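You operate a simulated robot arm through the tools that you are given. There is no shell and no other tool.

You are at the controls of a simulated robot arm. One attempt, no reset.

TASK
Dry insert 670 under the white cover and shut it in the purple box.
Fine: one press of the dryer button, cover shut until the green lamp lights; leave the cover open after. Set down upright: what you pick out.

Only the result counts: the job must be done as asked and must still hold three seconds after the hand-in. Knocking over, shifting, dropping, spilling or breaking anything else fails it. Lids that push on must go on centred and level and be pressed home; caps that screw on are set level and turned clockwise until they are tight.

THE ROBOT
A 7-joint arm with a two-finger parallel gripper, fixed in place. Base frame: the origin is on the floor under the middle of its stand, x ahead of it, y to its left, z up. Readings come in cm, rad, newtons and seconds.
It reaches about 124.7 cm from its shoulder. Its first joint turns from -2.304 to 2.304 rad. Payload 3.91 kg.
Tool frame: the origin (TCP) lies between the finger pads and is the grasp point; the fingertips stand 3 cm ahead of it; z points along the fingers, y is the line along which they close. The gripper opens to 11 cm. The fingers are 2 cm wide and 1 cm thick; the gripper's body (4.8 by 11.2 cm) begins 5.5 cm behind the TCP.
Orientation is that of the tool frame in the base frame, as a unit quaternion [x, y, z, w]. With the fingers straight down and closing along the base's y, the tool's x points along the base's -x, its y along +y and its z along -z.

THE INTERFACE
- The arm moves only by the tool play_rows. Its argument "series" is a list of rows, each an object (a shift or turn left out is 0, a gripper value left out holds the last) with "rot": the turn, a rotation vector about the tool's x, y, z in rad, a list of three; "linear": the shift along the tool's x, y, z in cm, a list of three; "hand": the closure in counts, from 0 (fully open) to 255 (shut). In form: [{"rot": [wx, wy, wz], "linear": [dx, dy, dz], "hand": hand}, ...]. A call has 1 to 20 rows; each row shifts and turns the commanded pose from where the row before left it, along the tool's axes as they then stand. Each row takes 0.2 s and may step no farther than 5 cm and 0.15 rad from the row before; otherwise, or with a gripper value out of range, the whole call is refused. Where a pose cannot be reached the arm comes as near as it can. A force on the tool above 40 N (or 10 N above the force at the start of the call, whichever is more), or a blocked arm, ends the call early, and 0.2 s more pass. Each finger travels about 10.8 cm/s and halts on what it meets, pressing with about 23 N; the grip force reading is that of the motor and also rises with nothing between the fingers. The clock runs only during rows and for 0.2 s after the last one: add rows that do not move to give the fingers time. The reply holds the time, the measured pose of the TCP, the force on the tool along the base axes, the opening and the grip force, in the units named above and with some noise, with the torque about the TCP (base axes, N m) and any sound that the robot's microphone picked up.
- Cameras (640 x 400 px; columns grow to the right, rows downward): "scene" is fixed at [40.15, 49.56, 156.47]; the picture's right is [0.81, 0.59, 0.00], its down [0.57, -0.78, -0.27] and it looks along [-0.16, 0.22, -0.96] (base axes); focal length 228 px, centre (320, 200). "wrist" rides on the gripper at [7.2, 1.7, -10.3] in the tool frame; the picture's right is [-0.23, 0.97, 0.00], its down [-0.76, -0.18, -0.62] and it looks along [-0.61, -0.14, 0.78] (tool axes); focal length 222 px, centre (320, 200). There is no depth. A picture from a camera that has moved, and an enlarged one, comes with that camera's place and axes in the base frame and with its lens.
- snapshot(camera): a new picture of that camera. It takes no simulated time.
- inspect(camera, box): a new picture of the part [left, top, right, bottom] of that camera's present view, enlarged. It takes no simulated time.
- close_job(): hands the job in; it is judged then, once.

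Nothing tells you positions but the pictures and the camera data. Unless the task says otherwise, let go and move clear before handing in.

The tools are called as a command line: name --argument value ..., lists and objects as JSON in quotes. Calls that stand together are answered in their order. play_rows: Moves the arm, as the interface text tells. Its arguments: {"type":"object","properties":{"series":{"type":"array","items":{"type":"object","properties":{"rot":{"type":"array","items":{"type":"number"}},"linear":{"type":"array","items":{"type":"number"}},"hand":{"type":"number"}}}}},"required":["series"]} The other tools are called the same way: snapshot (camera) takes a picture; inspect (camera, box) takes an enlarged picture of a part of a camera's view; close_job () hands the job in.

At the start:

```text
clock: 0.0
tcp_pos: [9.62, 64.22, 121.61]
ee_rot: [0.0, 1.0, 0.0, 0.0]
wrist_force: [0.3, -0.5, -1.2]
moment: [-0.02, -0.01, 0.02]
grip_width: 10.99
gripper_force: 0.1
```

scene: 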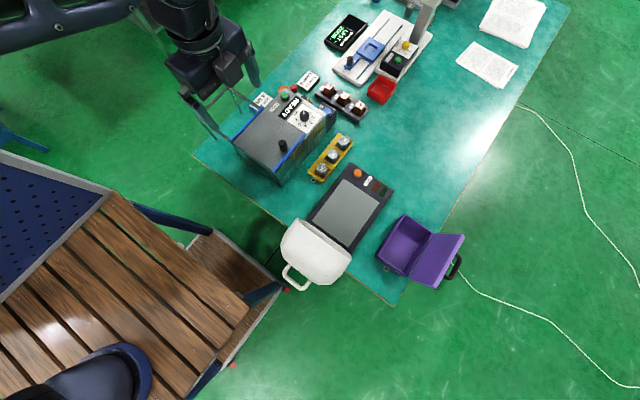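
wrist: 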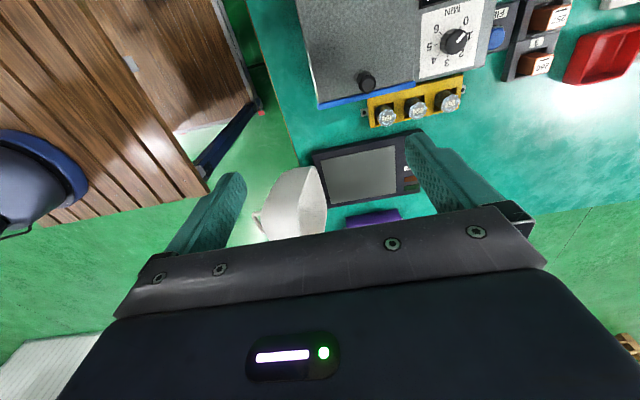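

I see a bench with a grey device, brown and yellow racks of inserts, a flat unit with a white cover open beside it, and an open purple box. I'll enlarge the views before moving anything.

inspect --camera "scene" --box '[230, 60, 390, 160]'

inspect --camera "scene" --box '[270, 150, 480, 300]'

inspect --camera "scene" --box '[310, 0, 450, 110]'

inspect --camera "wrist" --box '[290, 0, 640, 220]'

```text
4.00 times, centred on (310, 110) of scene
camera zoom: at [40.15, 49.56, 156.47], right [0.81, 0.59, 0.0], down [0.57, -0.78, -0.27], along [-0.16, 0.22, -0.96], focal length 912 px, centre (360, 560)
```

zoom: 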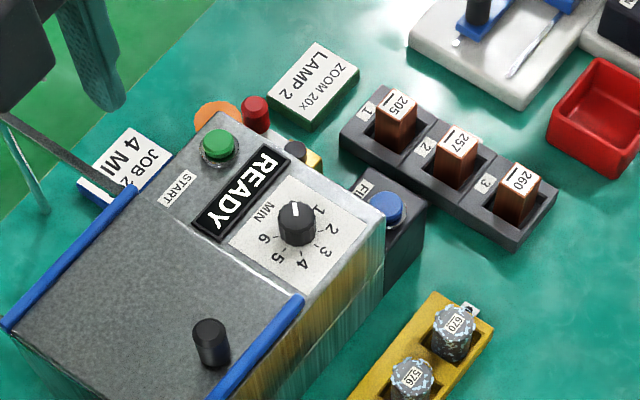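

```text
2.67 times, centred on (375, 225) of scene
camera zoom: at [40.15, 49.56, 156.47], right [0.81, 0.59, 0.0], down [0.57, -0.78, -0.27], along [-0.16, 0.22, -0.96], focal length 608 px, centre (173, 133)
```

zoom: 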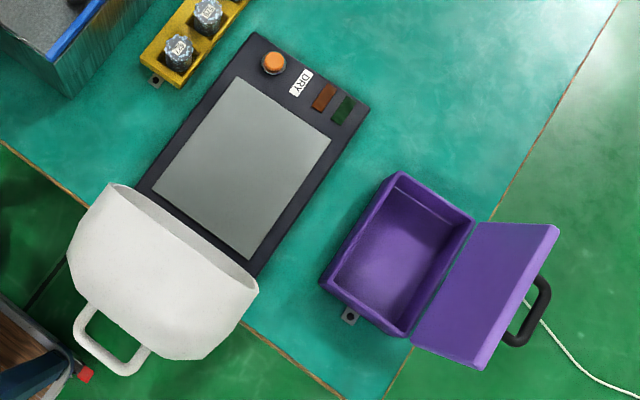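

```text
3.64 times, centred on (380, 55) of scene
camera zoom: at [40.15, 49.56, 156.47], right [0.81, 0.59, 0.0], down [0.57, -0.78, -0.27], along [-0.16, 0.22, -0.96], focal length 829 px, centre (102, 727)
```

zoom: 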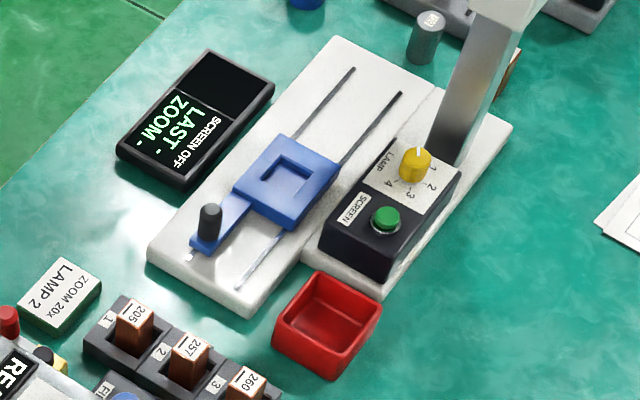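

```text
1.82 times, centred on (465, 110) of wrist
camera zoom: at [2.31, 65.85, 131.91], right [0.23, 0.97, 0.0], down [0.76, -0.18, 0.62], along [0.61, -0.14, -0.78], focal length 404 px, centre (56, 364)
```

zoom: 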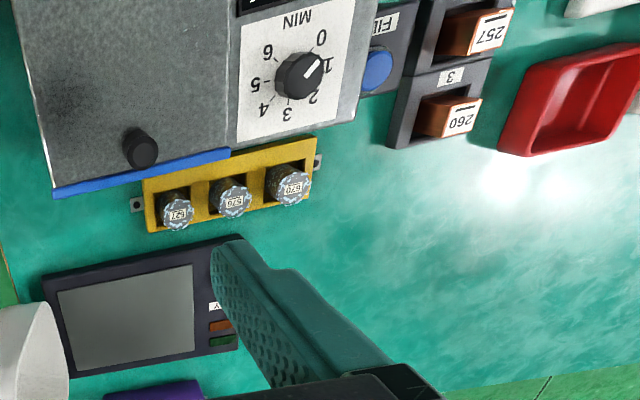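

The yellow rack holds 670 at its high-y end, with its top near [21.9, 89.9, 82]. The dryer plate is around [32, 70, 80], and the purple box is on the +x side. I'll carry the wrist camera over the bench for better measurements.

play_rows --series '[{"linear": [-4, 2.5, 0]}, {"linear": [-4, 2.5, 0]}, {"linear": [-4, 2.5, 0]}, {"linear": [-4, 2.5, 0]}, {}]'

snapshot --camera "wrist"

snapshot --camera "scene"

```text
clock: 1.2
tcp_pos: [25.54, 74.3, 121.36]
ee_rot: [0.0, 1.0, -0.001, 0.0]
wrist_force: [-0.5, -0.3, -0.2]
moment: [-0.01, -0.02, -0.01]
grip_width: 11.02
gripper_force: 0.0
```

```text
taken
camera wrist: at [18.36, 76.01, 131.73], right [0.23, 0.97, 0.0], down [0.76, -0.18, 0.62], along [0.61, -0.14, -0.78], focal length 222 px, centre (320, 200)
```

wrist: 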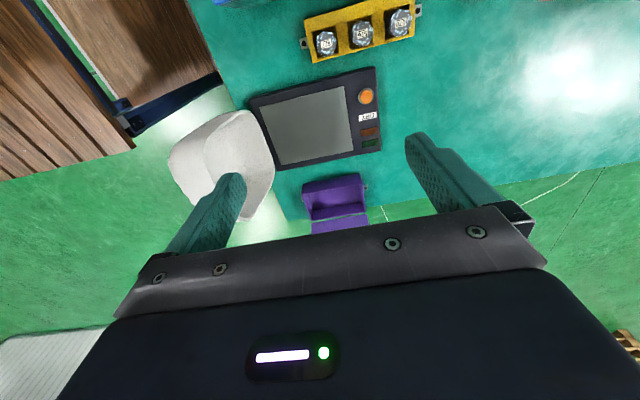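

```text
taken
```

scene: 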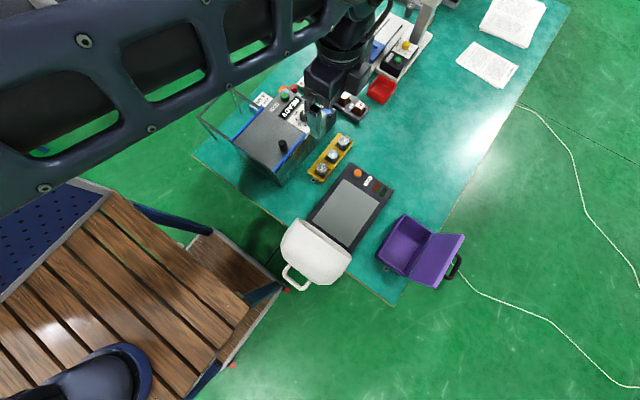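

inspect --camera "wrist" --box '[240, 0, 440, 125]'

inspect --camera "wrist" --box '[160, 90, 400, 240]'

inspect --camera "scene" --box '[295, 125, 375, 195]'

inspect --camera "scene" --box '[365, 205, 475, 300]'

```text
3.20 times, centred on (340, 62) of wrist
camera zoom: at [18.36, 76.01, 131.73], right [0.23, 0.97, 0.0], down [0.76, -0.18, 0.62], along [0.61, -0.14, -0.78], focal length 711 px, centre (256, 640)
```

zoom: 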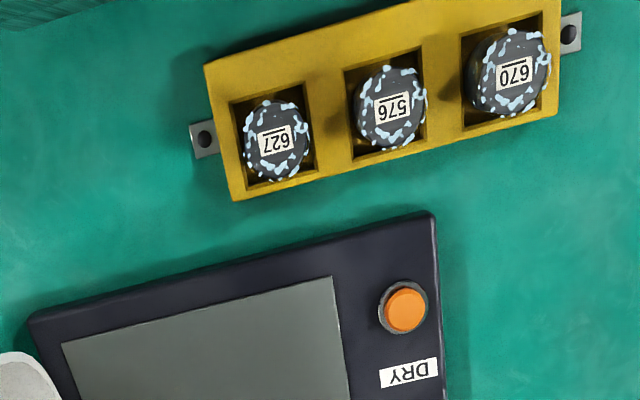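

```text
2.67 times, centred on (280, 165) of wrist
camera zoom: at [18.36, 76.01, 131.73], right [0.23, 0.97, 0.0], down [0.76, -0.18, 0.62], along [0.61, -0.14, -0.78], focal length 592 px, centre (427, 293)
```

zoom: 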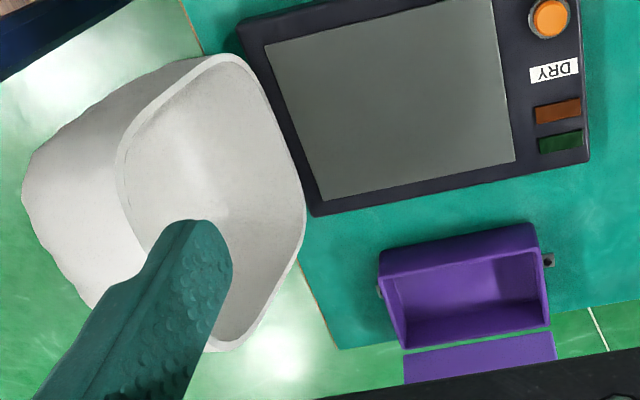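

```text
5.71 times, centred on (335, 160) of scene
camera zoom: at [40.15, 49.56, 156.47], right [0.81, 0.59, 0.0], down [0.57, -0.78, -0.27], along [-0.16, 0.22, -0.96], focal length 1303 px, centre (234, 429)
```

zoom: 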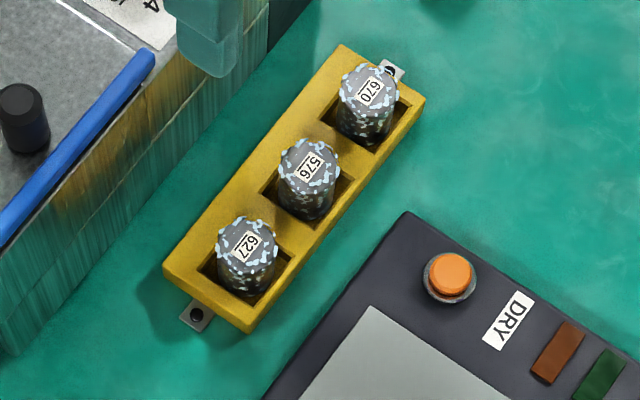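

```text
4.21 times, centred on (420, 252) of scene
camera zoom: at [40.15, 49.56, 156.47], right [0.81, 0.59, 0.0], down [0.57, -0.78, -0.27], along [-0.16, 0.22, -0.96], focal length 960 px, centre (-101, -21)
```

zoom: 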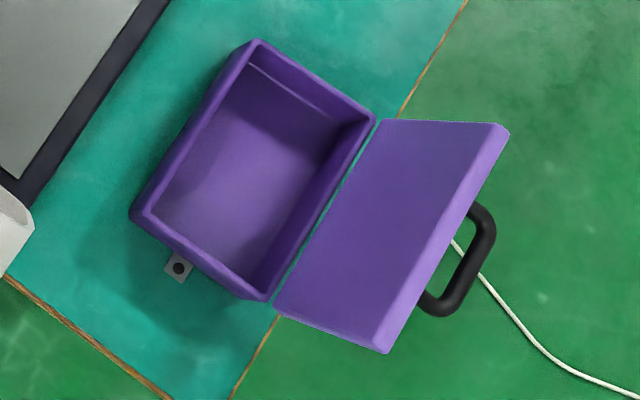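

The rack, dryer and box can be triangulated from these views, but the open cover's geometry is still unclear. I'll turn the wrist camera to look along -y from the far side of the dryer.

play_rows --series '[{"rot": [0, 0, 0.15]}, {"rot": [0, 0, 0.15]}, {"rot": [0, 0, 0.15]}, {"rot": [0, 0, 0.15]}, {"rot": [0, 0, 0.15]}, {"rot": [0, 0, 0.15]}, {"rot": [0, 0, 0.15]}, {"rot": [0, 0, 0.15]}, {"rot": [0, 0, 0.15]}, {"rot": [0, 0, 0.15]}, {"rot": [0, 0, 0.0708]}, {"linear": [2, 4, 0]}, {"linear": [2, 4, 0]}, {}]'

snapshot --camera "wrist"

snapshot --camera "scene"

```text
clock: 4.2
tcp_pos: [33.42, 77.95, 121.47]
ee_rot: [0.708, 0.707, 0.0, 0.0]
wrist_force: [-0.4, -0.2, -1.1]
moment: [0.02, 0.01, 0.01]
grip_width: 11.0
gripper_force: 0.0
```

```text
taken
camera wrist: at [35.17, 85.26, 131.76], right [0.97, -0.23, 0.0], down [-0.18, -0.76, 0.62], along [-0.14, -0.61, -0.78], focal length 222 px, centre (320, 200)
```

wrist: 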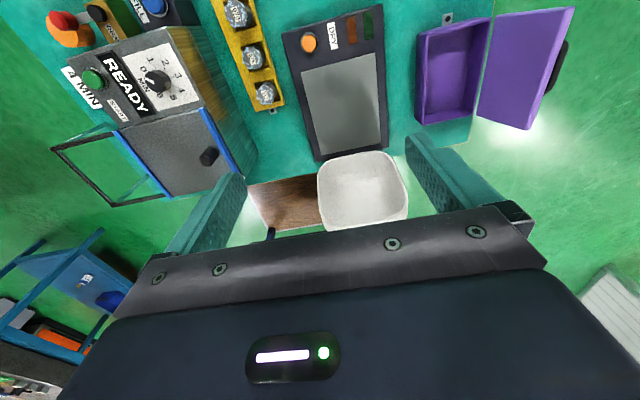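

```text
taken
```

scene: 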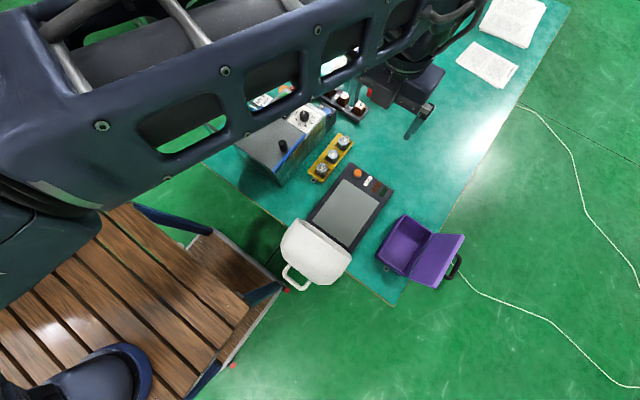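

inspect --camera "wrist" --box '[240, 10, 440, 135]'

inspect --camera "wrist" --box '[240, 115, 440, 240]'

inspect --camera "wrist" --box '[400, 0, 600, 140]'

inspect --camera "wrist" --box '[140, 0, 300, 130]'

inspect --camera "scene" --box '[265, 200, 365, 300]'

```text
3.20 times, centred on (340, 72) of wrist
camera zoom: at [35.17, 85.26, 131.76], right [0.97, -0.23, 0.0], down [-0.18, -0.76, 0.62], along [-0.14, -0.61, -0.78], focal length 711 px, centre (256, 608)
```

zoom: 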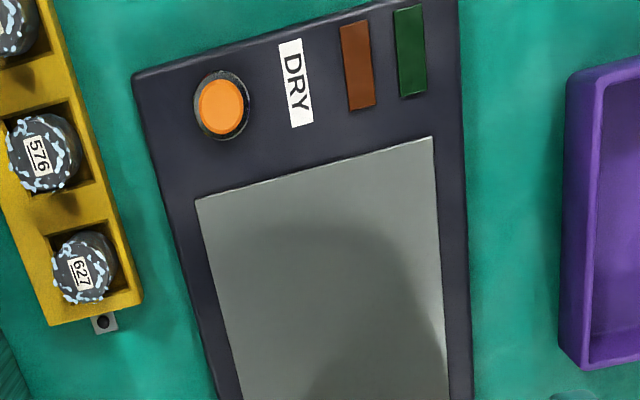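

```text
3.20 times, centred on (340, 178) of wrist
camera zoom: at [35.17, 85.26, 131.76], right [0.97, -0.23, 0.0], down [-0.18, -0.76, 0.62], along [-0.14, -0.61, -0.78], focal length 711 px, centre (256, 272)
```

zoom: 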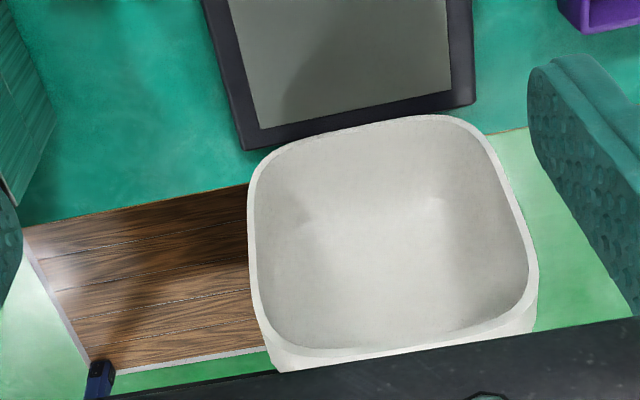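

```text
2.86 times, centred on (500, 70) of wrist
camera zoom: at [35.17, 85.26, 131.76], right [0.97, -0.23, 0.0], down [-0.18, -0.76, 0.62], along [-0.14, -0.61, -0.78], focal length 635 px, centre (-194, 571)
```

zoom: 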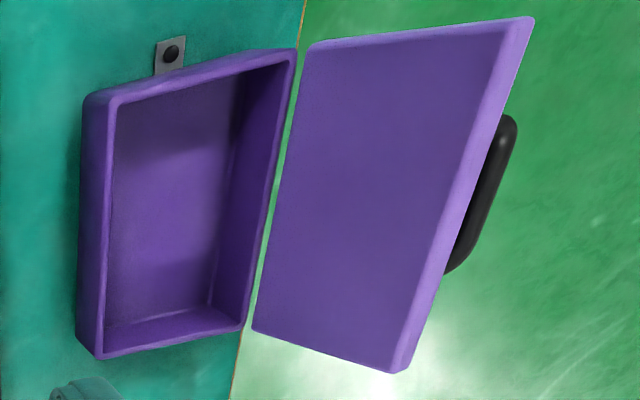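

```text
3.08 times, centred on (220, 65) of wrist
camera zoom: at [35.17, 85.26, 131.76], right [0.97, -0.23, 0.0], down [-0.18, -0.76, 0.62], along [-0.14, -0.61, -0.78], focal length 684 px, centre (628, 615)
```

zoom: 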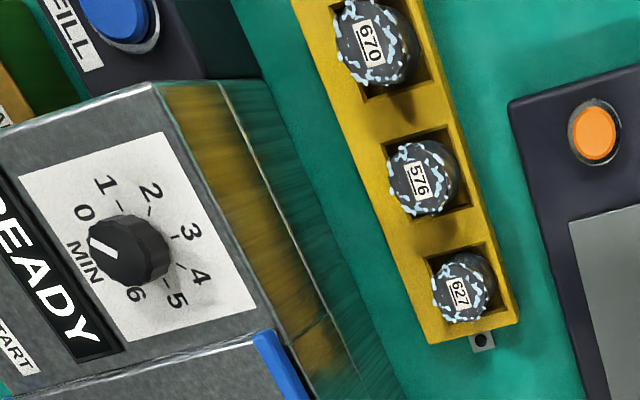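

```text
4.00 times, centred on (315, 250) of scene
camera zoom: at [40.15, 49.56, 156.47], right [0.81, 0.59, 0.0], down [0.57, -0.78, -0.27], along [-0.16, 0.22, -0.96], focal length 912 px, centre (340, 0)
```

zoom: 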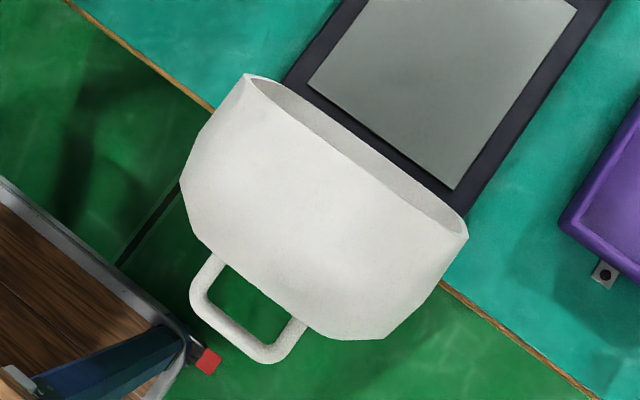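

The dryer plate spans x 29.7–44.6 and y 59–78.3. The orange button is near [32.7, 82.7], and the cover stands open on its hinge near y≈57 with its handle pointing -y. I need a side view from -x to get the handle height and open angle.

play_rows --series '[{"rot": [0, 0, -0.15]}, {"rot": [0, 0, -0.15]}, {"rot": [0, 0, -0.15]}, {"rot": [0, 0, -0.15]}, {"rot": [0, 0, -0.15]}, {"rot": [0, 0, -0.15]}, {"rot": [0, 0, -0.15]}, {"rot": [0, 0, -0.15]}, {"rot": [0, 0, -0.15]}, {"rot": [0, 0, -0.15]}, {"rot": [0, 0, -0.0708]}, {"linear": [2.63, -4, 0]}, {"linear": [2.63, -4, 0]}, {"linear": [2.63, -4, 0]}, {"linear": [2.63, -4, 0]}, {"linear": [2.63, -4, 0]}, {"linear": [2.63, -4, 0]}, {"linear": [2.63, -4, 0]}, {}]'

snapshot --camera "wrist"

snapshot --camera "scene"

```text
clock: 8.2
tcp_pos: [15.09, 50.3, 121.62]
ee_rot: [0.0, 1.0, 0.0, -0.001]
wrist_force: [0.6, -0.1, 0.3]
moment: [-0.01, 0.0, 0.02]
grip_width: 11.0
gripper_force: 0.1
```

```text
taken
camera wrist: at [7.84, 51.99, 131.87], right [0.23, 0.97, 0.0], down [0.76, -0.18, 0.62], along [0.61, -0.14, -0.78], focal length 222 px, centre (320, 200)
```

wrist: 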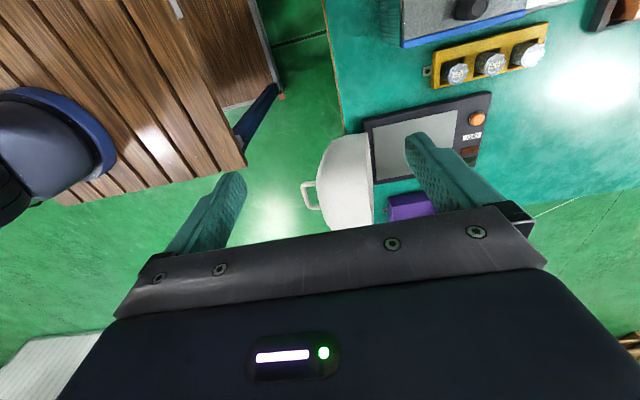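

```text
taken
```

scene: 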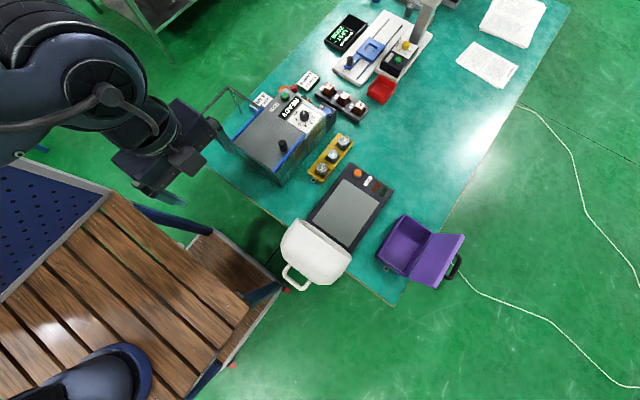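

play_rows --series '[{"linear": [0.5, 0, 5]}, {"linear": [0.5, 0, 5]}, {"linear": [0.5, 0, 5]}, {}]'

inspect --camera "wrist" --box '[240, 80, 480, 240]'

snapshot --camera "wrist"

```text
refused: row 1 steps farther than a row can; nothing moved
```

```text
2.50 times, centred on (360, 160) of wrist
camera zoom: at [7.84, 51.99, 131.87], right [0.23, 0.97, 0.0], down [0.76, -0.18, 0.62], along [0.61, -0.14, -0.78], focal length 555 px, centre (220, 300)
```

zoom: 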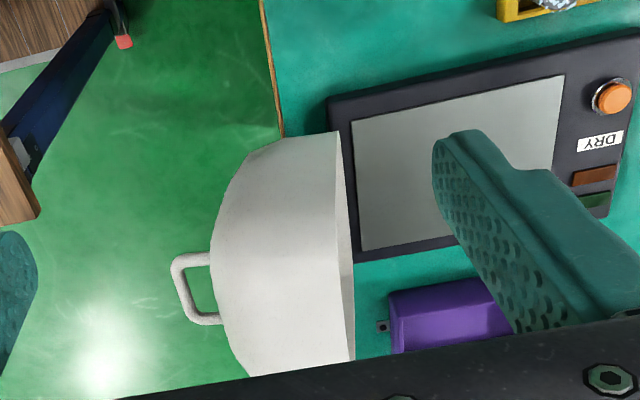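

```text
taken
camera wrist: at [7.84, 51.99, 131.87], right [0.23, 0.97, 0.0], down [0.76, -0.18, 0.62], along [0.61, -0.14, -0.78], focal length 222 px, centre (320, 200)
```

wrist: 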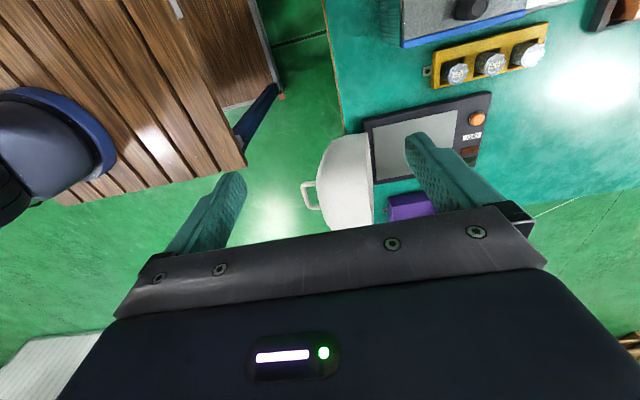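

From this side view the cover leans about 97° open. Its handle bar is near y≈42, z≈92 and spans x 33.7–40.1. First I'll fetch insert 670, turning so the fingers close along x and stopping above the rack.

play_rows --series '[{"rot": [0, 0, 0.15]}, {"rot": [0, 0, 0.15]}, {"rot": [0, 0, 0.15]}, {"rot": [0, 0, 0.15]}, {"rot": [0, 0, 0.15]}, {"rot": [0, 0, 0.15]}, {"rot": [0, 0, 0.15]}, {"rot": [0, 0, 0.15]}, {"rot": [0, 0, 0.15]}, {"rot": [0, 0, 0.15]}, {"rot": [0, 0, 0.0708]}, {"linear": [4.39, 0.71, 0]}, {"linear": [4.39, 0.71, 0]}, {"linear": [4.39, 0.71, 0]}, {"linear": [4.39, 0.71, 0]}, {"linear": [4.39, 0.71, 0]}, {"linear": [4.39, 0.71, 0]}, {"linear": [4.39, 0.71, 0]}, {"linear": [4.39, 0.71, 0]}, {"linear": [4.39, 0.71, 0]}]'

play_rows --series '[{"linear": [0, 0, 4], "hand": 93}, {"linear": [0, 0, 4]}, {"linear": [0, 0, 4]}, {"linear": [0, 0, 4]}, {}]'

snapshot --camera "wrist"

snapshot --camera "scene"

```text
clock: 12.4
tcp_pos: [21.81, 89.18, 121.72]
ee_rot: [0.714, 0.701, -0.002, -0.003]
wrist_force: [-1.8, 1.0, -1.2]
moment: [-0.11, -0.13, 0.01]
grip_width: 11.0
gripper_force: 0.0
out of reach, approached as far as the arm can: row 20
```

```text
clock: 13.6
tcp_pos: [21.23, 89.57, 105.64]
ee_rot: [0.707, 0.707, -0.001, 0.0]
wrist_force: [0.1, -0.1, -0.3]
moment: [0.02, 0.0, -0.04]
grip_width: 7.01
gripper_force: 0.2
```

```text
taken
camera wrist: at [23.02, 96.83, 115.94], right [0.97, -0.23, 0.0], down [-0.18, -0.76, 0.62], along [-0.14, -0.61, -0.78], focal length 222 px, centre (320, 200)
```

wrist: 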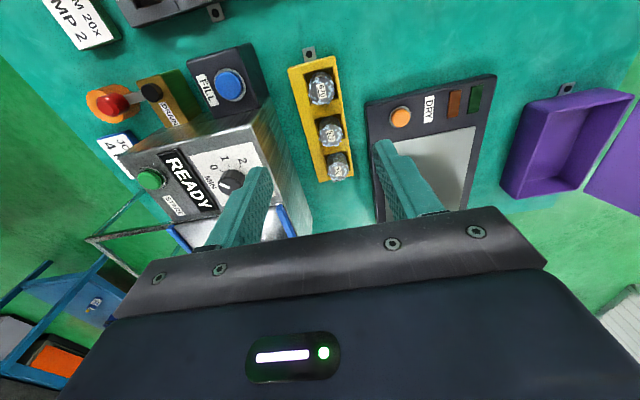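

```text
taken
```

scene: 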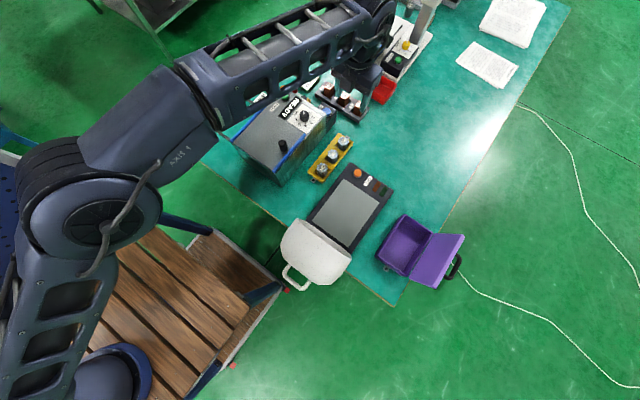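

The gripper is above the rack at z≈105.6 with the fingers 7 cm apart. I'll zoom in to check 670's position before going down.

inspect --camera "wrist" --box '[260, 40, 400, 190]'

inspect --camera "wrist" --box '[360, 60, 640, 235]'

```text
2.67 times, centred on (330, 115) of wrist
camera zoom: at [23.02, 96.83, 115.94], right [0.97, -0.23, 0.0], down [-0.18, -0.76, 0.62], along [-0.14, -0.61, -0.78], focal length 592 px, centre (293, 427)
```

zoom: 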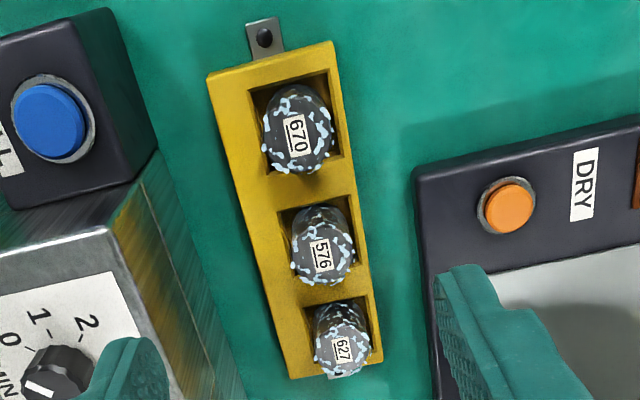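

```text
2.29 times, centred on (500, 148) of wrist
camera zoom: at [23.02, 96.83, 115.94], right [0.97, -0.23, 0.0], down [-0.18, -0.76, 0.62], along [-0.14, -0.61, -0.78], focal length 508 px, centre (-91, 320)
```

zoom: 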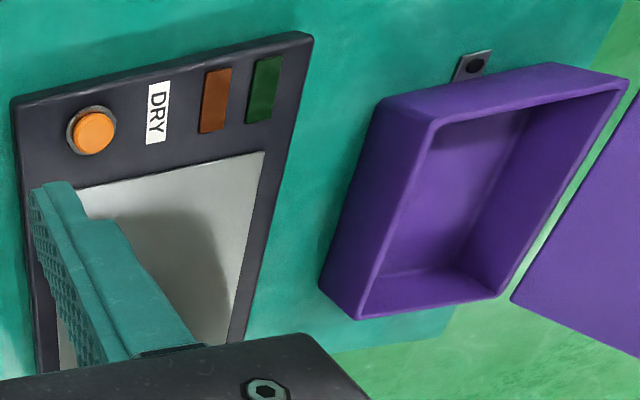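

670 sits at about [21.5, 89.7] with its top near z 82.6, and the rack top is near 79.5. I'll go down to z 88 and check centring.

play_rows --series '[{"linear": [0.05, 0.2, 4.4]}, {"linear": [0, 0, 4.4]}, {"linear": [0, 0, 4.4]}, {"linear": [0, 0, 4.4]}, {}]'

snapshot --camera "wrist"

inspect --camera "wrist" --box '[220, 100, 420, 225]'

inspect --camera "scene" --box '[290, 100, 390, 190]'

```text
clock: 14.8
tcp_pos: [21.91, 89.64, 87.97]
ee_rot: [0.708, 0.707, -0.001, 0.0]
wrist_force: [0.5, 0.4, -0.1]
moment: [-0.01, 0.01, -0.01]
grip_width: 6.97
gripper_force: 0.1
```

```text
taken
camera wrist: at [23.67, 96.88, 98.28], right [0.97, -0.23, 0.0], down [-0.18, -0.76, 0.62], along [-0.14, -0.61, -0.78], focal length 222 px, centre (320, 200)
```

wrist: 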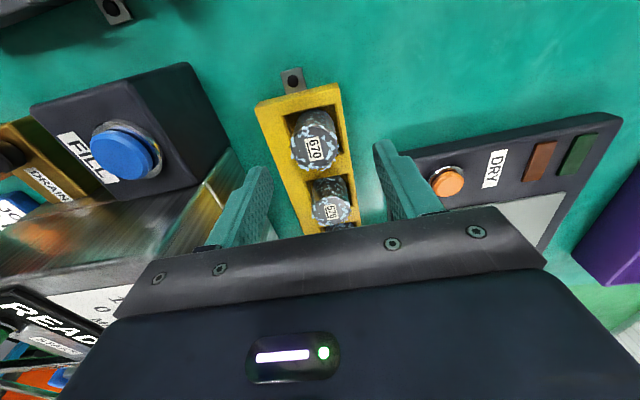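

```text
3.20 times, centred on (320, 162) of wrist
camera zoom: at [23.67, 96.88, 98.28], right [0.97, -0.23, 0.0], down [-0.18, -0.76, 0.62], along [-0.14, -0.61, -0.78], focal length 711 px, centre (320, 320)
```

zoom: 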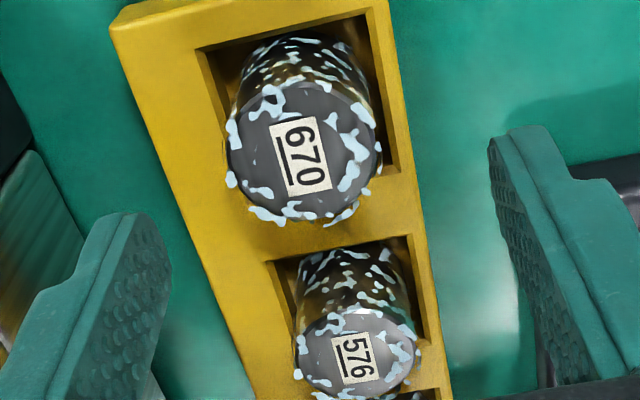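

```text
4.44 times, centred on (340, 145) of scene
camera zoom: at [40.15, 49.56, 156.47], right [0.81, 0.59, 0.0], down [0.57, -0.78, -0.27], along [-0.16, 0.22, -0.96], focal length 1014 px, centre (231, 444)
```

zoom: 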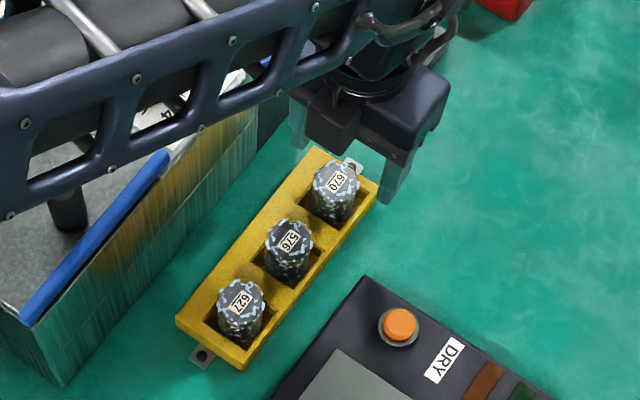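

670 is at [21.56, 89.72] with its top at about z 82.8. I'll shift -0.35 cm in x, lower to z≈83.6 and close on it.

play_rows --series '[{"linear": [0.05, -0.35, 2]}, {"linear": [0, 0, 2.4]}, {}, {"hand": 255}, {"hand": 255}, {"hand": 255}, {"hand": 255}, {}]'

inspect --camera "wrist" --box '[220, 100, 420, 225]'

inspect --camera "scene" --box '[290, 100, 390, 190]'

```text
clock: 16.6
tcp_pos: [21.32, 89.59, 83.49]
ee_rot: [0.707, 0.707, 0.001, 0.001]
wrist_force: [0.9, 1.6, 1.6]
moment: [0.11, -0.07, 0.0]
grip_width: 3.51
gripper_force: 22.9
```

```text
3.20 times, centred on (320, 162) of wrist
camera zoom: at [23.0, 96.85, 93.88], right [0.97, -0.23, 0.0], down [-0.18, -0.76, 0.62], along [-0.14, -0.61, -0.78], focal length 711 px, centre (320, 320)
```

zoom: 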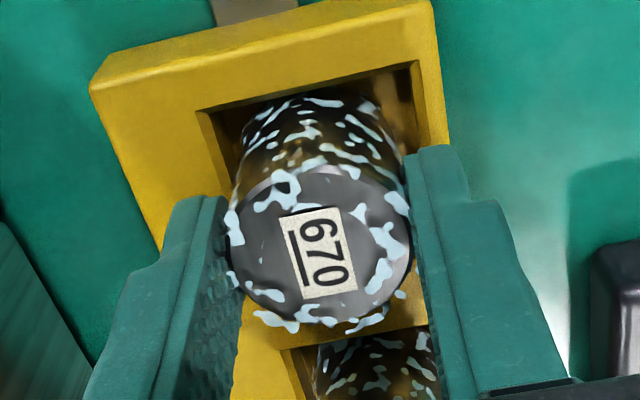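

```text
4.44 times, centred on (340, 145) of scene
camera zoom: at [40.15, 49.56, 156.47], right [0.81, 0.59, 0.0], down [0.57, -0.78, -0.27], along [-0.16, 0.22, -0.96], focal length 1014 px, centre (231, 444)
```

zoom: 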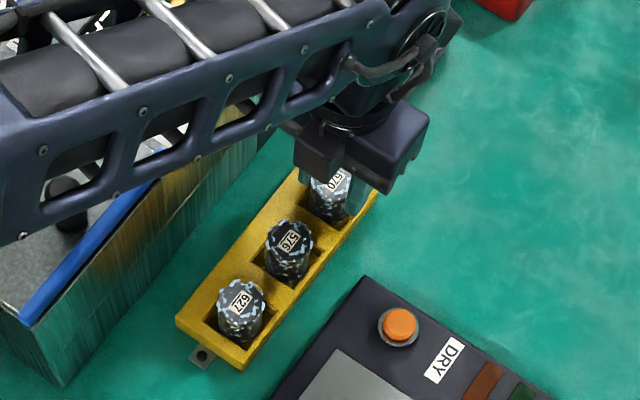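

The fingers hold 670 at 3.5 cm width. I'll lift it straight up.

play_rows --series '[{"linear": [0, 0, -1], "hand": 255}, {"linear": [0, 0, -1.5]}, {"linear": [0, 0, -2]}, {"linear": [0, 0, -3]}, {"linear": [0, 0, -4]}, {}]'

snapshot --camera "wrist"

inspect --camera "scene" --box '[290, 100, 390, 190]'

```text
clock: 18.0
tcp_pos: [21.42, 89.67, 94.96]
ee_rot: [0.707, 0.707, 0.0, 0.001]
wrist_force: [0.3, 0.4, 0.1]
moment: [0.02, -0.02, -0.02]
grip_width: 0.0
gripper_force: 23.2
```

```text
taken
camera wrist: at [23.16, 96.91, 105.32], right [0.97, -0.23, 0.0], down [-0.18, -0.76, 0.62], along [-0.14, -0.61, -0.78], focal length 222 px, centre (320, 200)
```

wrist: 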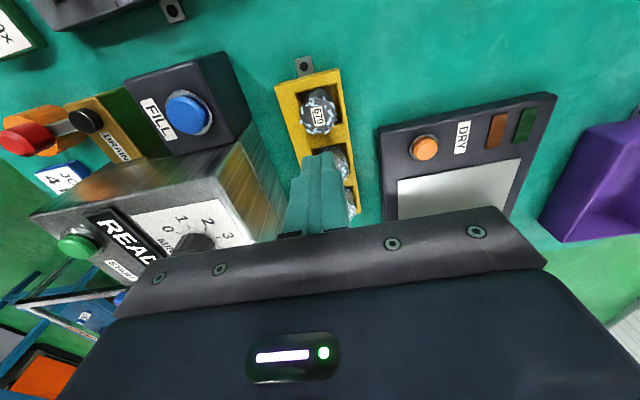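

```text
4.44 times, centred on (340, 145) of scene
camera zoom: at [40.15, 49.56, 156.47], right [0.81, 0.59, 0.0], down [0.57, -0.78, -0.27], along [-0.16, 0.22, -0.96], focal length 1014 px, centre (231, 444)
```

zoom: 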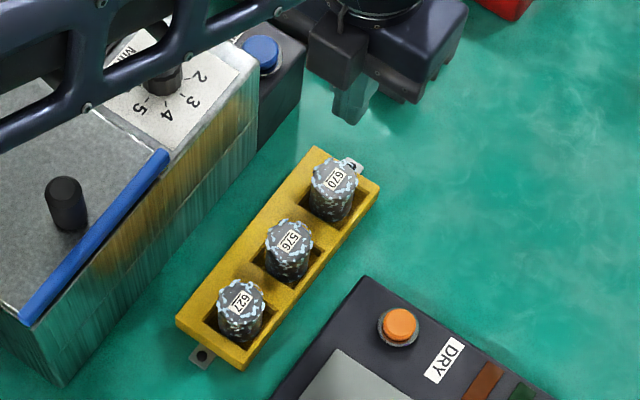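

The fingers are shut on nothing: 670 slipped out and is still standing in its well. I'll look closely before regripping lower and lifting slowly.

inspect --camera "wrist" --box '[250, 40, 400, 220]'

inspect --camera "scene" --box '[305, 125, 365, 190]'

```text
2.22 times, centred on (325, 130) of wrist
camera zoom: at [23.16, 96.91, 105.32], right [0.97, -0.23, 0.0], down [-0.18, -0.76, 0.62], along [-0.14, -0.61, -0.78], focal length 494 px, centre (309, 356)
```

zoom: 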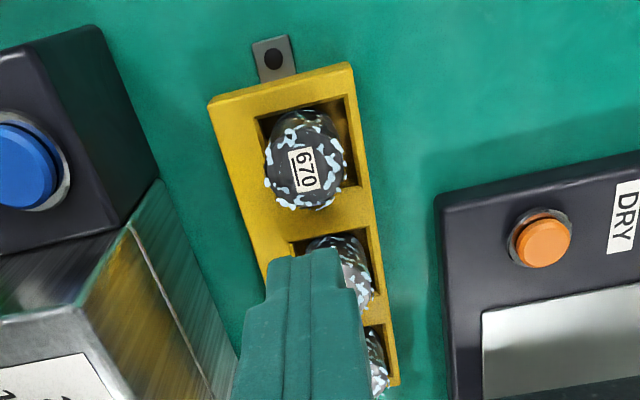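

```text
6.15 times, centred on (335, 158) of scene
camera zoom: at [40.15, 49.56, 156.47], right [0.81, 0.59, 0.0], down [0.57, -0.78, -0.27], along [-0.16, 0.22, -0.96], focal length 1404 px, centre (228, 462)
```

zoom: 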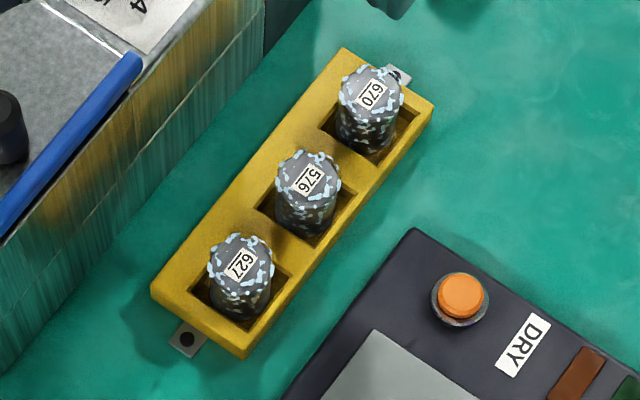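

670 is undisturbed in its well, and the rack top is at about z 79.7. I'll reopen, grip a little deeper and more centred, and lift in very small steps while watching the load.

play_rows --series '[{"hand": 93}, {"hand": 93}, {"hand": 93}, {"linear": [0.08, 0.1, 4]}, {"linear": [0, 0, 4]}, {"linear": [0, 0, 2]}, {"linear": [0, 0, 1.2]}, {}]'

inspect --camera "wrist" --box '[220, 100, 420, 225]'

```text
clock: 19.8
tcp_pos: [21.48, 89.9, 83.69]
ee_rot: [0.707, 0.707, 0.001, 0.0]
wrist_force: [-0.1, -0.4, -0.9]
moment: [0.02, -0.01, 0.02]
grip_width: 6.97
gripper_force: 0.2
```

```text
3.20 times, centred on (320, 162) of wrist
camera zoom: at [23.17, 97.14, 94.04], right [0.97, -0.23, 0.0], down [-0.18, -0.76, 0.62], along [-0.14, -0.61, -0.78], focal length 711 px, centre (320, 320)
```

zoom: 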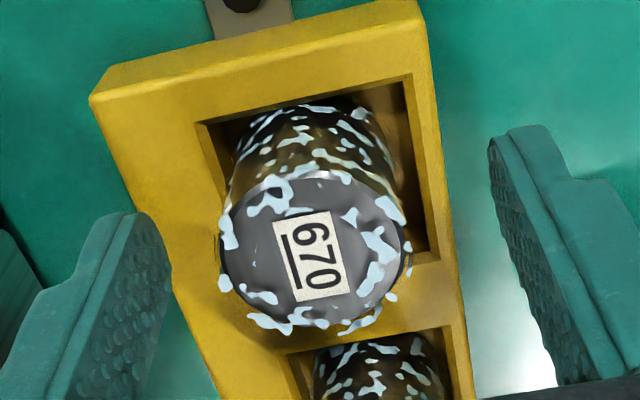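

The gripper is centred over 670. I'll lower another 0.5 cm, close, and make a slow trial lift.

play_rows --series '[{"linear": [0.05, -0.05, 0.45]}, {}, {"hand": 255}, {"hand": 255}, {"hand": 255}, {"hand": 255}, {"hand": 255}, {}]'

play_rows --series '[{"linear": [0, 0, -0.15]}, {"linear": [0, 0, -0.15]}, {"linear": [0, 0, -0.15]}, {"linear": [0, 0, -0.15]}, {}]'

inspect --camera "wrist" --box '[220, 100, 420, 225]'

```text
clock: 21.6
tcp_pos: [21.37, 89.98, 83.41]
ee_rot: [0.707, 0.708, 0.0, 0.0]
wrist_force: [-1.3, 1.8, 1.3]
moment: [0.04, 0.09, 0.04]
grip_width: 3.5
gripper_force: 23.5
```

```text
clock: 22.8
tcp_pos: [21.33, 89.97, 84.13]
ee_rot: [0.707, 0.707, 0.0, 0.0]
wrist_force: [0.9, -0.2, -3.6]
moment: [0.02, 0.02, 0.01]
grip_width: 3.53
gripper_force: 23.0
```

```text
3.20 times, centred on (320, 162) of wrist
camera zoom: at [23.07, 97.12, 94.32], right [0.97, -0.23, 0.0], down [-0.18, -0.76, 0.62], along [-0.14, -0.61, -0.78], focal length 711 px, centre (320, 320)
```

zoom: 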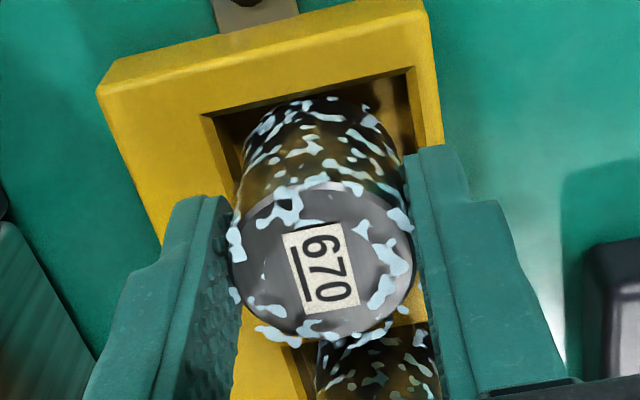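

The load reads about -3.6 N, so the insert is either being carried or dragging. I'll continue slowly and check whether it rises with the fingers.

play_rows --series '[{"linear": [0, 0, -0.15]}, {"linear": [0, 0, -0.15]}, {"linear": [0, 0, -0.15]}, {"linear": [0, 0, -0.15]}, {"linear": [0, 0, -0.15]}, {"linear": [0, 0, -0.15]}, {}]'

inspect --camera "wrist" --box '[220, 100, 420, 225]'

inspect --camera "scene" --box '[305, 115, 365, 190]'

```text
clock: 24.4
tcp_pos: [21.38, 89.78, 85.07]
ee_rot: [0.707, 0.707, 0.0, 0.0]
wrist_force: [0.3, -0.5, -3.0]
moment: [0.01, 0.0, 0.06]
grip_width: 3.54
gripper_force: 22.6
```

```text
3.20 times, centred on (320, 162) of wrist
camera zoom: at [23.07, 97.14, 95.31], right [0.97, -0.23, 0.0], down [-0.18, -0.76, 0.62], along [-0.14, -0.61, -0.78], focal length 711 px, centre (320, 320)
```

zoom: 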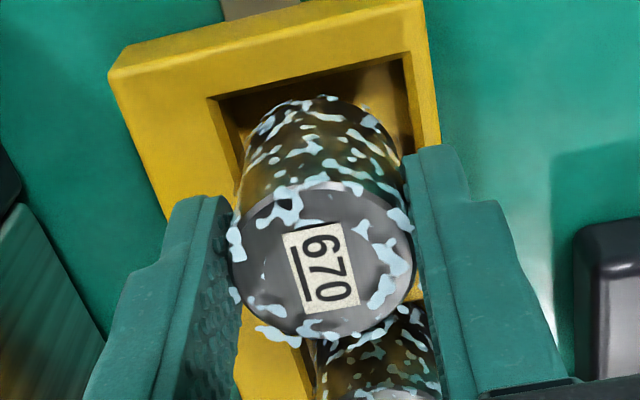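

```text
5.33 times, centred on (335, 152) of scene
camera zoom: at [40.15, 49.56, 156.47], right [0.81, 0.59, 0.0], down [0.57, -0.78, -0.27], along [-0.16, 0.22, -0.96], focal length 1216 px, centre (240, 453)
```

zoom: 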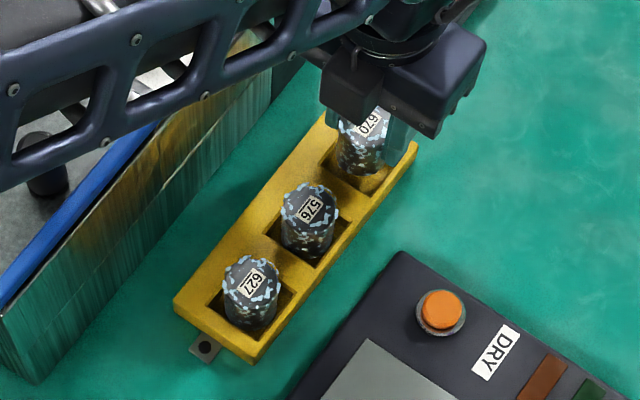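

670 now rises with the fingers at a load of about 3 N, so slow lifting works on the wet surface. I'll keep lifting with gentle speed changes.

play_rows --series '[{"linear": [0, 0, -0.15]}, {"linear": [0, 0, -0.2]}, {"linear": [0, 0, -0.3]}, {"linear": [0, 0, -0.35]}, {"linear": [0, 0, -0.4]}, {"linear": [0, 0, -0.4]}, {"linear": [0, 0, -0.4]}, {"linear": [0, 0, -0.4]}, {"linear": [0, 0, -0.4]}, {"linear": [0, 0, -0.4]}, {"linear": [0, 0, -0.4]}, {"linear": [0, 0, -0.4]}, {"linear": [0, 0, -0.35]}, {"linear": [0, 0, -0.3]}, {"linear": [0, 0, -0.2]}, {"linear": [0, 0, -0.1]}, {}]'

snapshot --camera "wrist"

snapshot --camera "scene"

```text
clock: 28.0
tcp_pos: [21.44, 89.86, 90.12]
ee_rot: [0.707, 0.707, 0.001, 0.0]
wrist_force: [0.1, -0.1, -3.6]
moment: [-0.03, 0.04, -0.02]
grip_width: 3.53
gripper_force: 23.0
```

```text
taken
camera wrist: at [23.1, 97.12, 100.32], right [0.97, -0.23, 0.0], down [-0.18, -0.76, 0.62], along [-0.14, -0.61, -0.78], focal length 222 px, centre (320, 200)
```

wrist: 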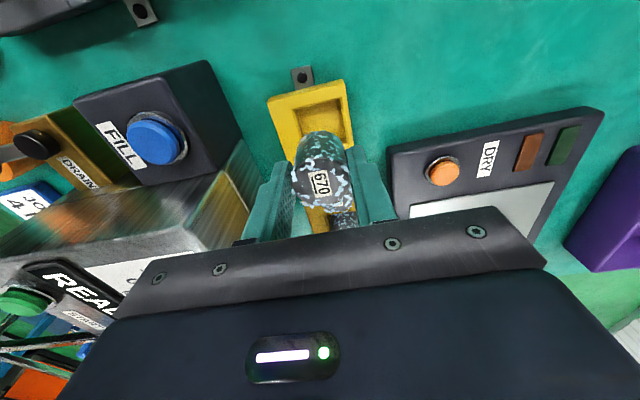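

```text
taken
```

scene: 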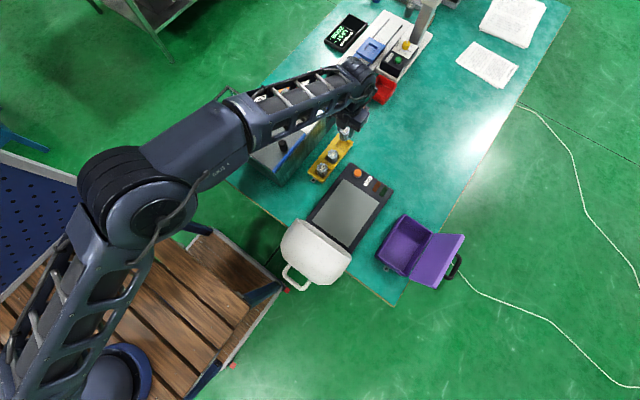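

670 is out of the well. I'll check how it hangs and its length before carrying it across.

inspect --camera "wrist" --box '[240, 60, 400, 230]'

inspect --camera "scene" --box '[305, 100, 395, 190]'

```text
2.35 times, centred on (320, 145) of wrist
camera zoom: at [23.1, 97.12, 100.32], right [0.97, -0.23, 0.0], down [-0.18, -0.76, 0.62], along [-0.14, -0.61, -0.78], focal length 523 px, centre (320, 329)
```

zoom: 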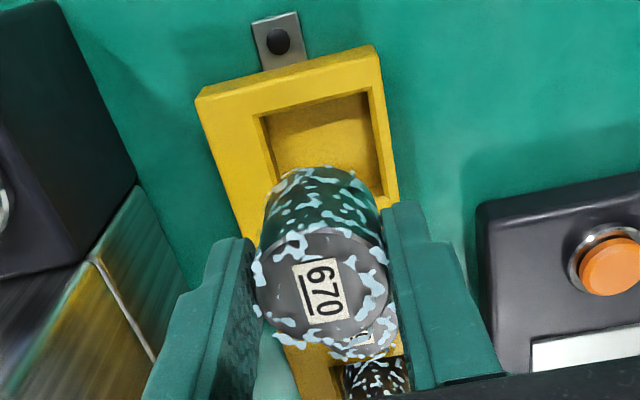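

```text
4.44 times, centred on (350, 145) of scene
camera zoom: at [40.15, 49.56, 156.47], right [0.81, 0.59, 0.0], down [0.57, -0.78, -0.27], along [-0.16, 0.22, -0.96], focal length 1014 px, centre (187, 444)
```

zoom: 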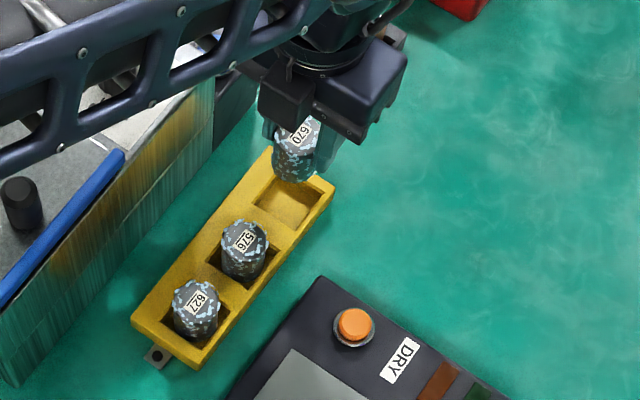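

670 hangs straight and is about 4 cm tall, with its bottom near z 85. I'll carry it slowly toward the plate centre at [37.2, 69.5] with gentle starts and stops.

play_rows --series '[{"linear": [-0.158, 0.122, 0]}, {"linear": [-0.316, 0.245, 0]}, {"linear": [-0.474, 0.367, 0]}, {"linear": [-0.633, 0.49, 0]}, {"linear": [-0.791, 0.612, 0]}, {"linear": [-0.791, 0.612, 0]}, {"linear": [-0.791, 0.612, 0]}, {"linear": [-0.791, 0.612, 0]}, {"linear": [-0.791, 0.612, 0]}, {"linear": [-0.791, 0.612, 0]}, {"linear": [-0.791, 0.612, 0]}, {"linear": [-0.791, 0.612, 0]}, {"linear": [-0.791, 0.612, 0]}, {"linear": [-0.791, 0.612, 0]}, {"linear": [-0.791, 0.612, 0]}, {"linear": [-0.633, 0.49, 0]}, {"linear": [-0.474, 0.367, 0]}, {"linear": [-0.316, 0.245, 0]}, {"linear": [-0.158, 0.122, 0]}, {"linear": [-0.079, 0.061, 0]}]'

snapshot --camera "wrist"

snapshot --camera "scene"

```text
clock: 32.2
tcp_pos: [30.69, 78.0, 90.19]
ee_rot: [0.708, 0.707, 0.0, 0.0]
wrist_force: [0.0, -1.5, -3.4]
moment: [0.03, 0.0, -0.02]
grip_width: 3.54
gripper_force: 23.4
```

```text
taken
camera wrist: at [32.4, 85.24, 100.44], right [0.97, -0.23, 0.0], down [-0.18, -0.76, 0.62], along [-0.14, -0.61, -0.78], focal length 222 px, centre (320, 200)
```

wrist: 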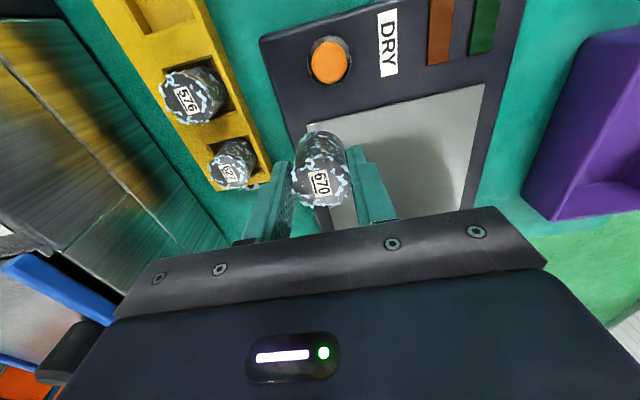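

```text
taken
```

scene: 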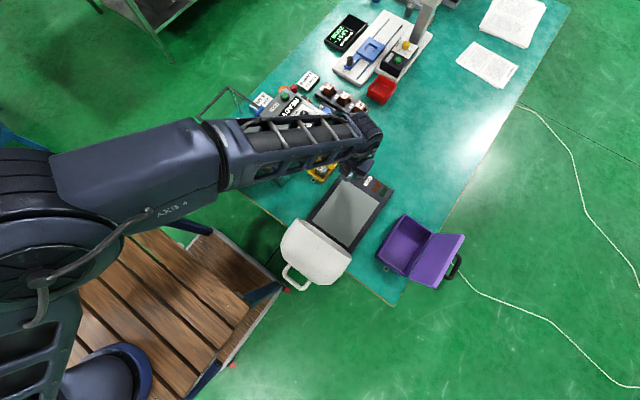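

The insert is still held and the forearm stays clear of the cover. I'll do the second half of the carry.

play_rows --series '[{"linear": [-0.158, 0.122, 0]}, {"linear": [-0.316, 0.245, 0]}, {"linear": [-0.474, 0.367, 0]}, {"linear": [-0.633, 0.49, 0]}, {"linear": [-0.791, 0.612, 0]}, {"linear": [-0.791, 0.612, 0]}, {"linear": [-0.791, 0.612, 0]}, {"linear": [-0.791, 0.612, 0]}, {"linear": [-0.791, 0.612, 0]}, {"linear": [-0.791, 0.612, 0]}, {"linear": [-0.791, 0.612, 0]}, {"linear": [-0.633, 0.49, 0]}, {"linear": [-0.395, 0.306, 0]}, {"linear": [-0.237, 0.184, 0]}, {"linear": [-0.079, 0.061, 0]}, {}]'

snapshot --camera "wrist"

snapshot --camera "scene"

```text
clock: 35.6
tcp_pos: [37.2, 69.42, 90.15]
ee_rot: [0.707, 0.707, 0.0, 0.0]
wrist_force: [0.0, -0.5, -2.3]
moment: [0.06, -0.03, 0.0]
grip_width: 3.51
gripper_force: 23.4
```

```text
taken
camera wrist: at [38.97, 76.75, 100.43], right [0.97, -0.23, 0.0], down [-0.18, -0.76, 0.62], along [-0.14, -0.61, -0.78], focal length 222 px, centre (320, 200)
```

wrist: 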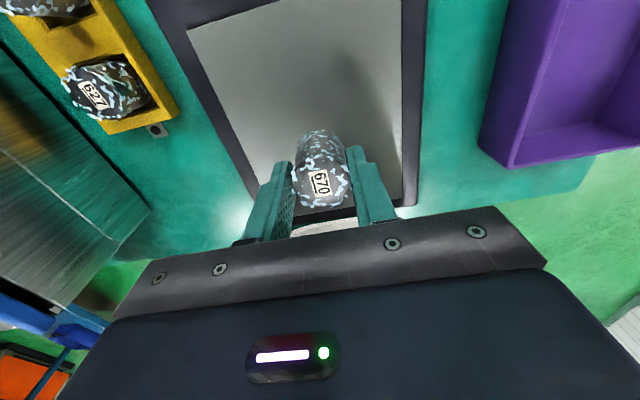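

```text
taken
```

scene: 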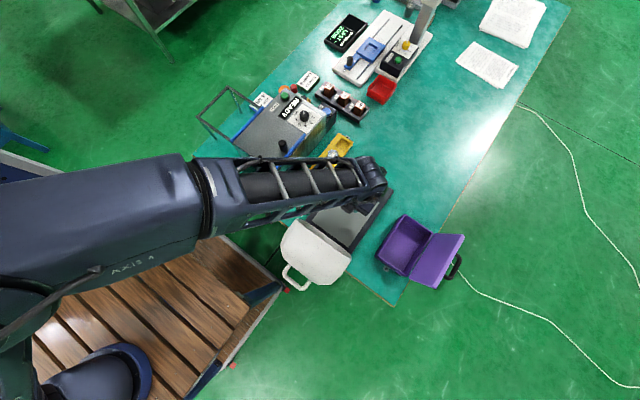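

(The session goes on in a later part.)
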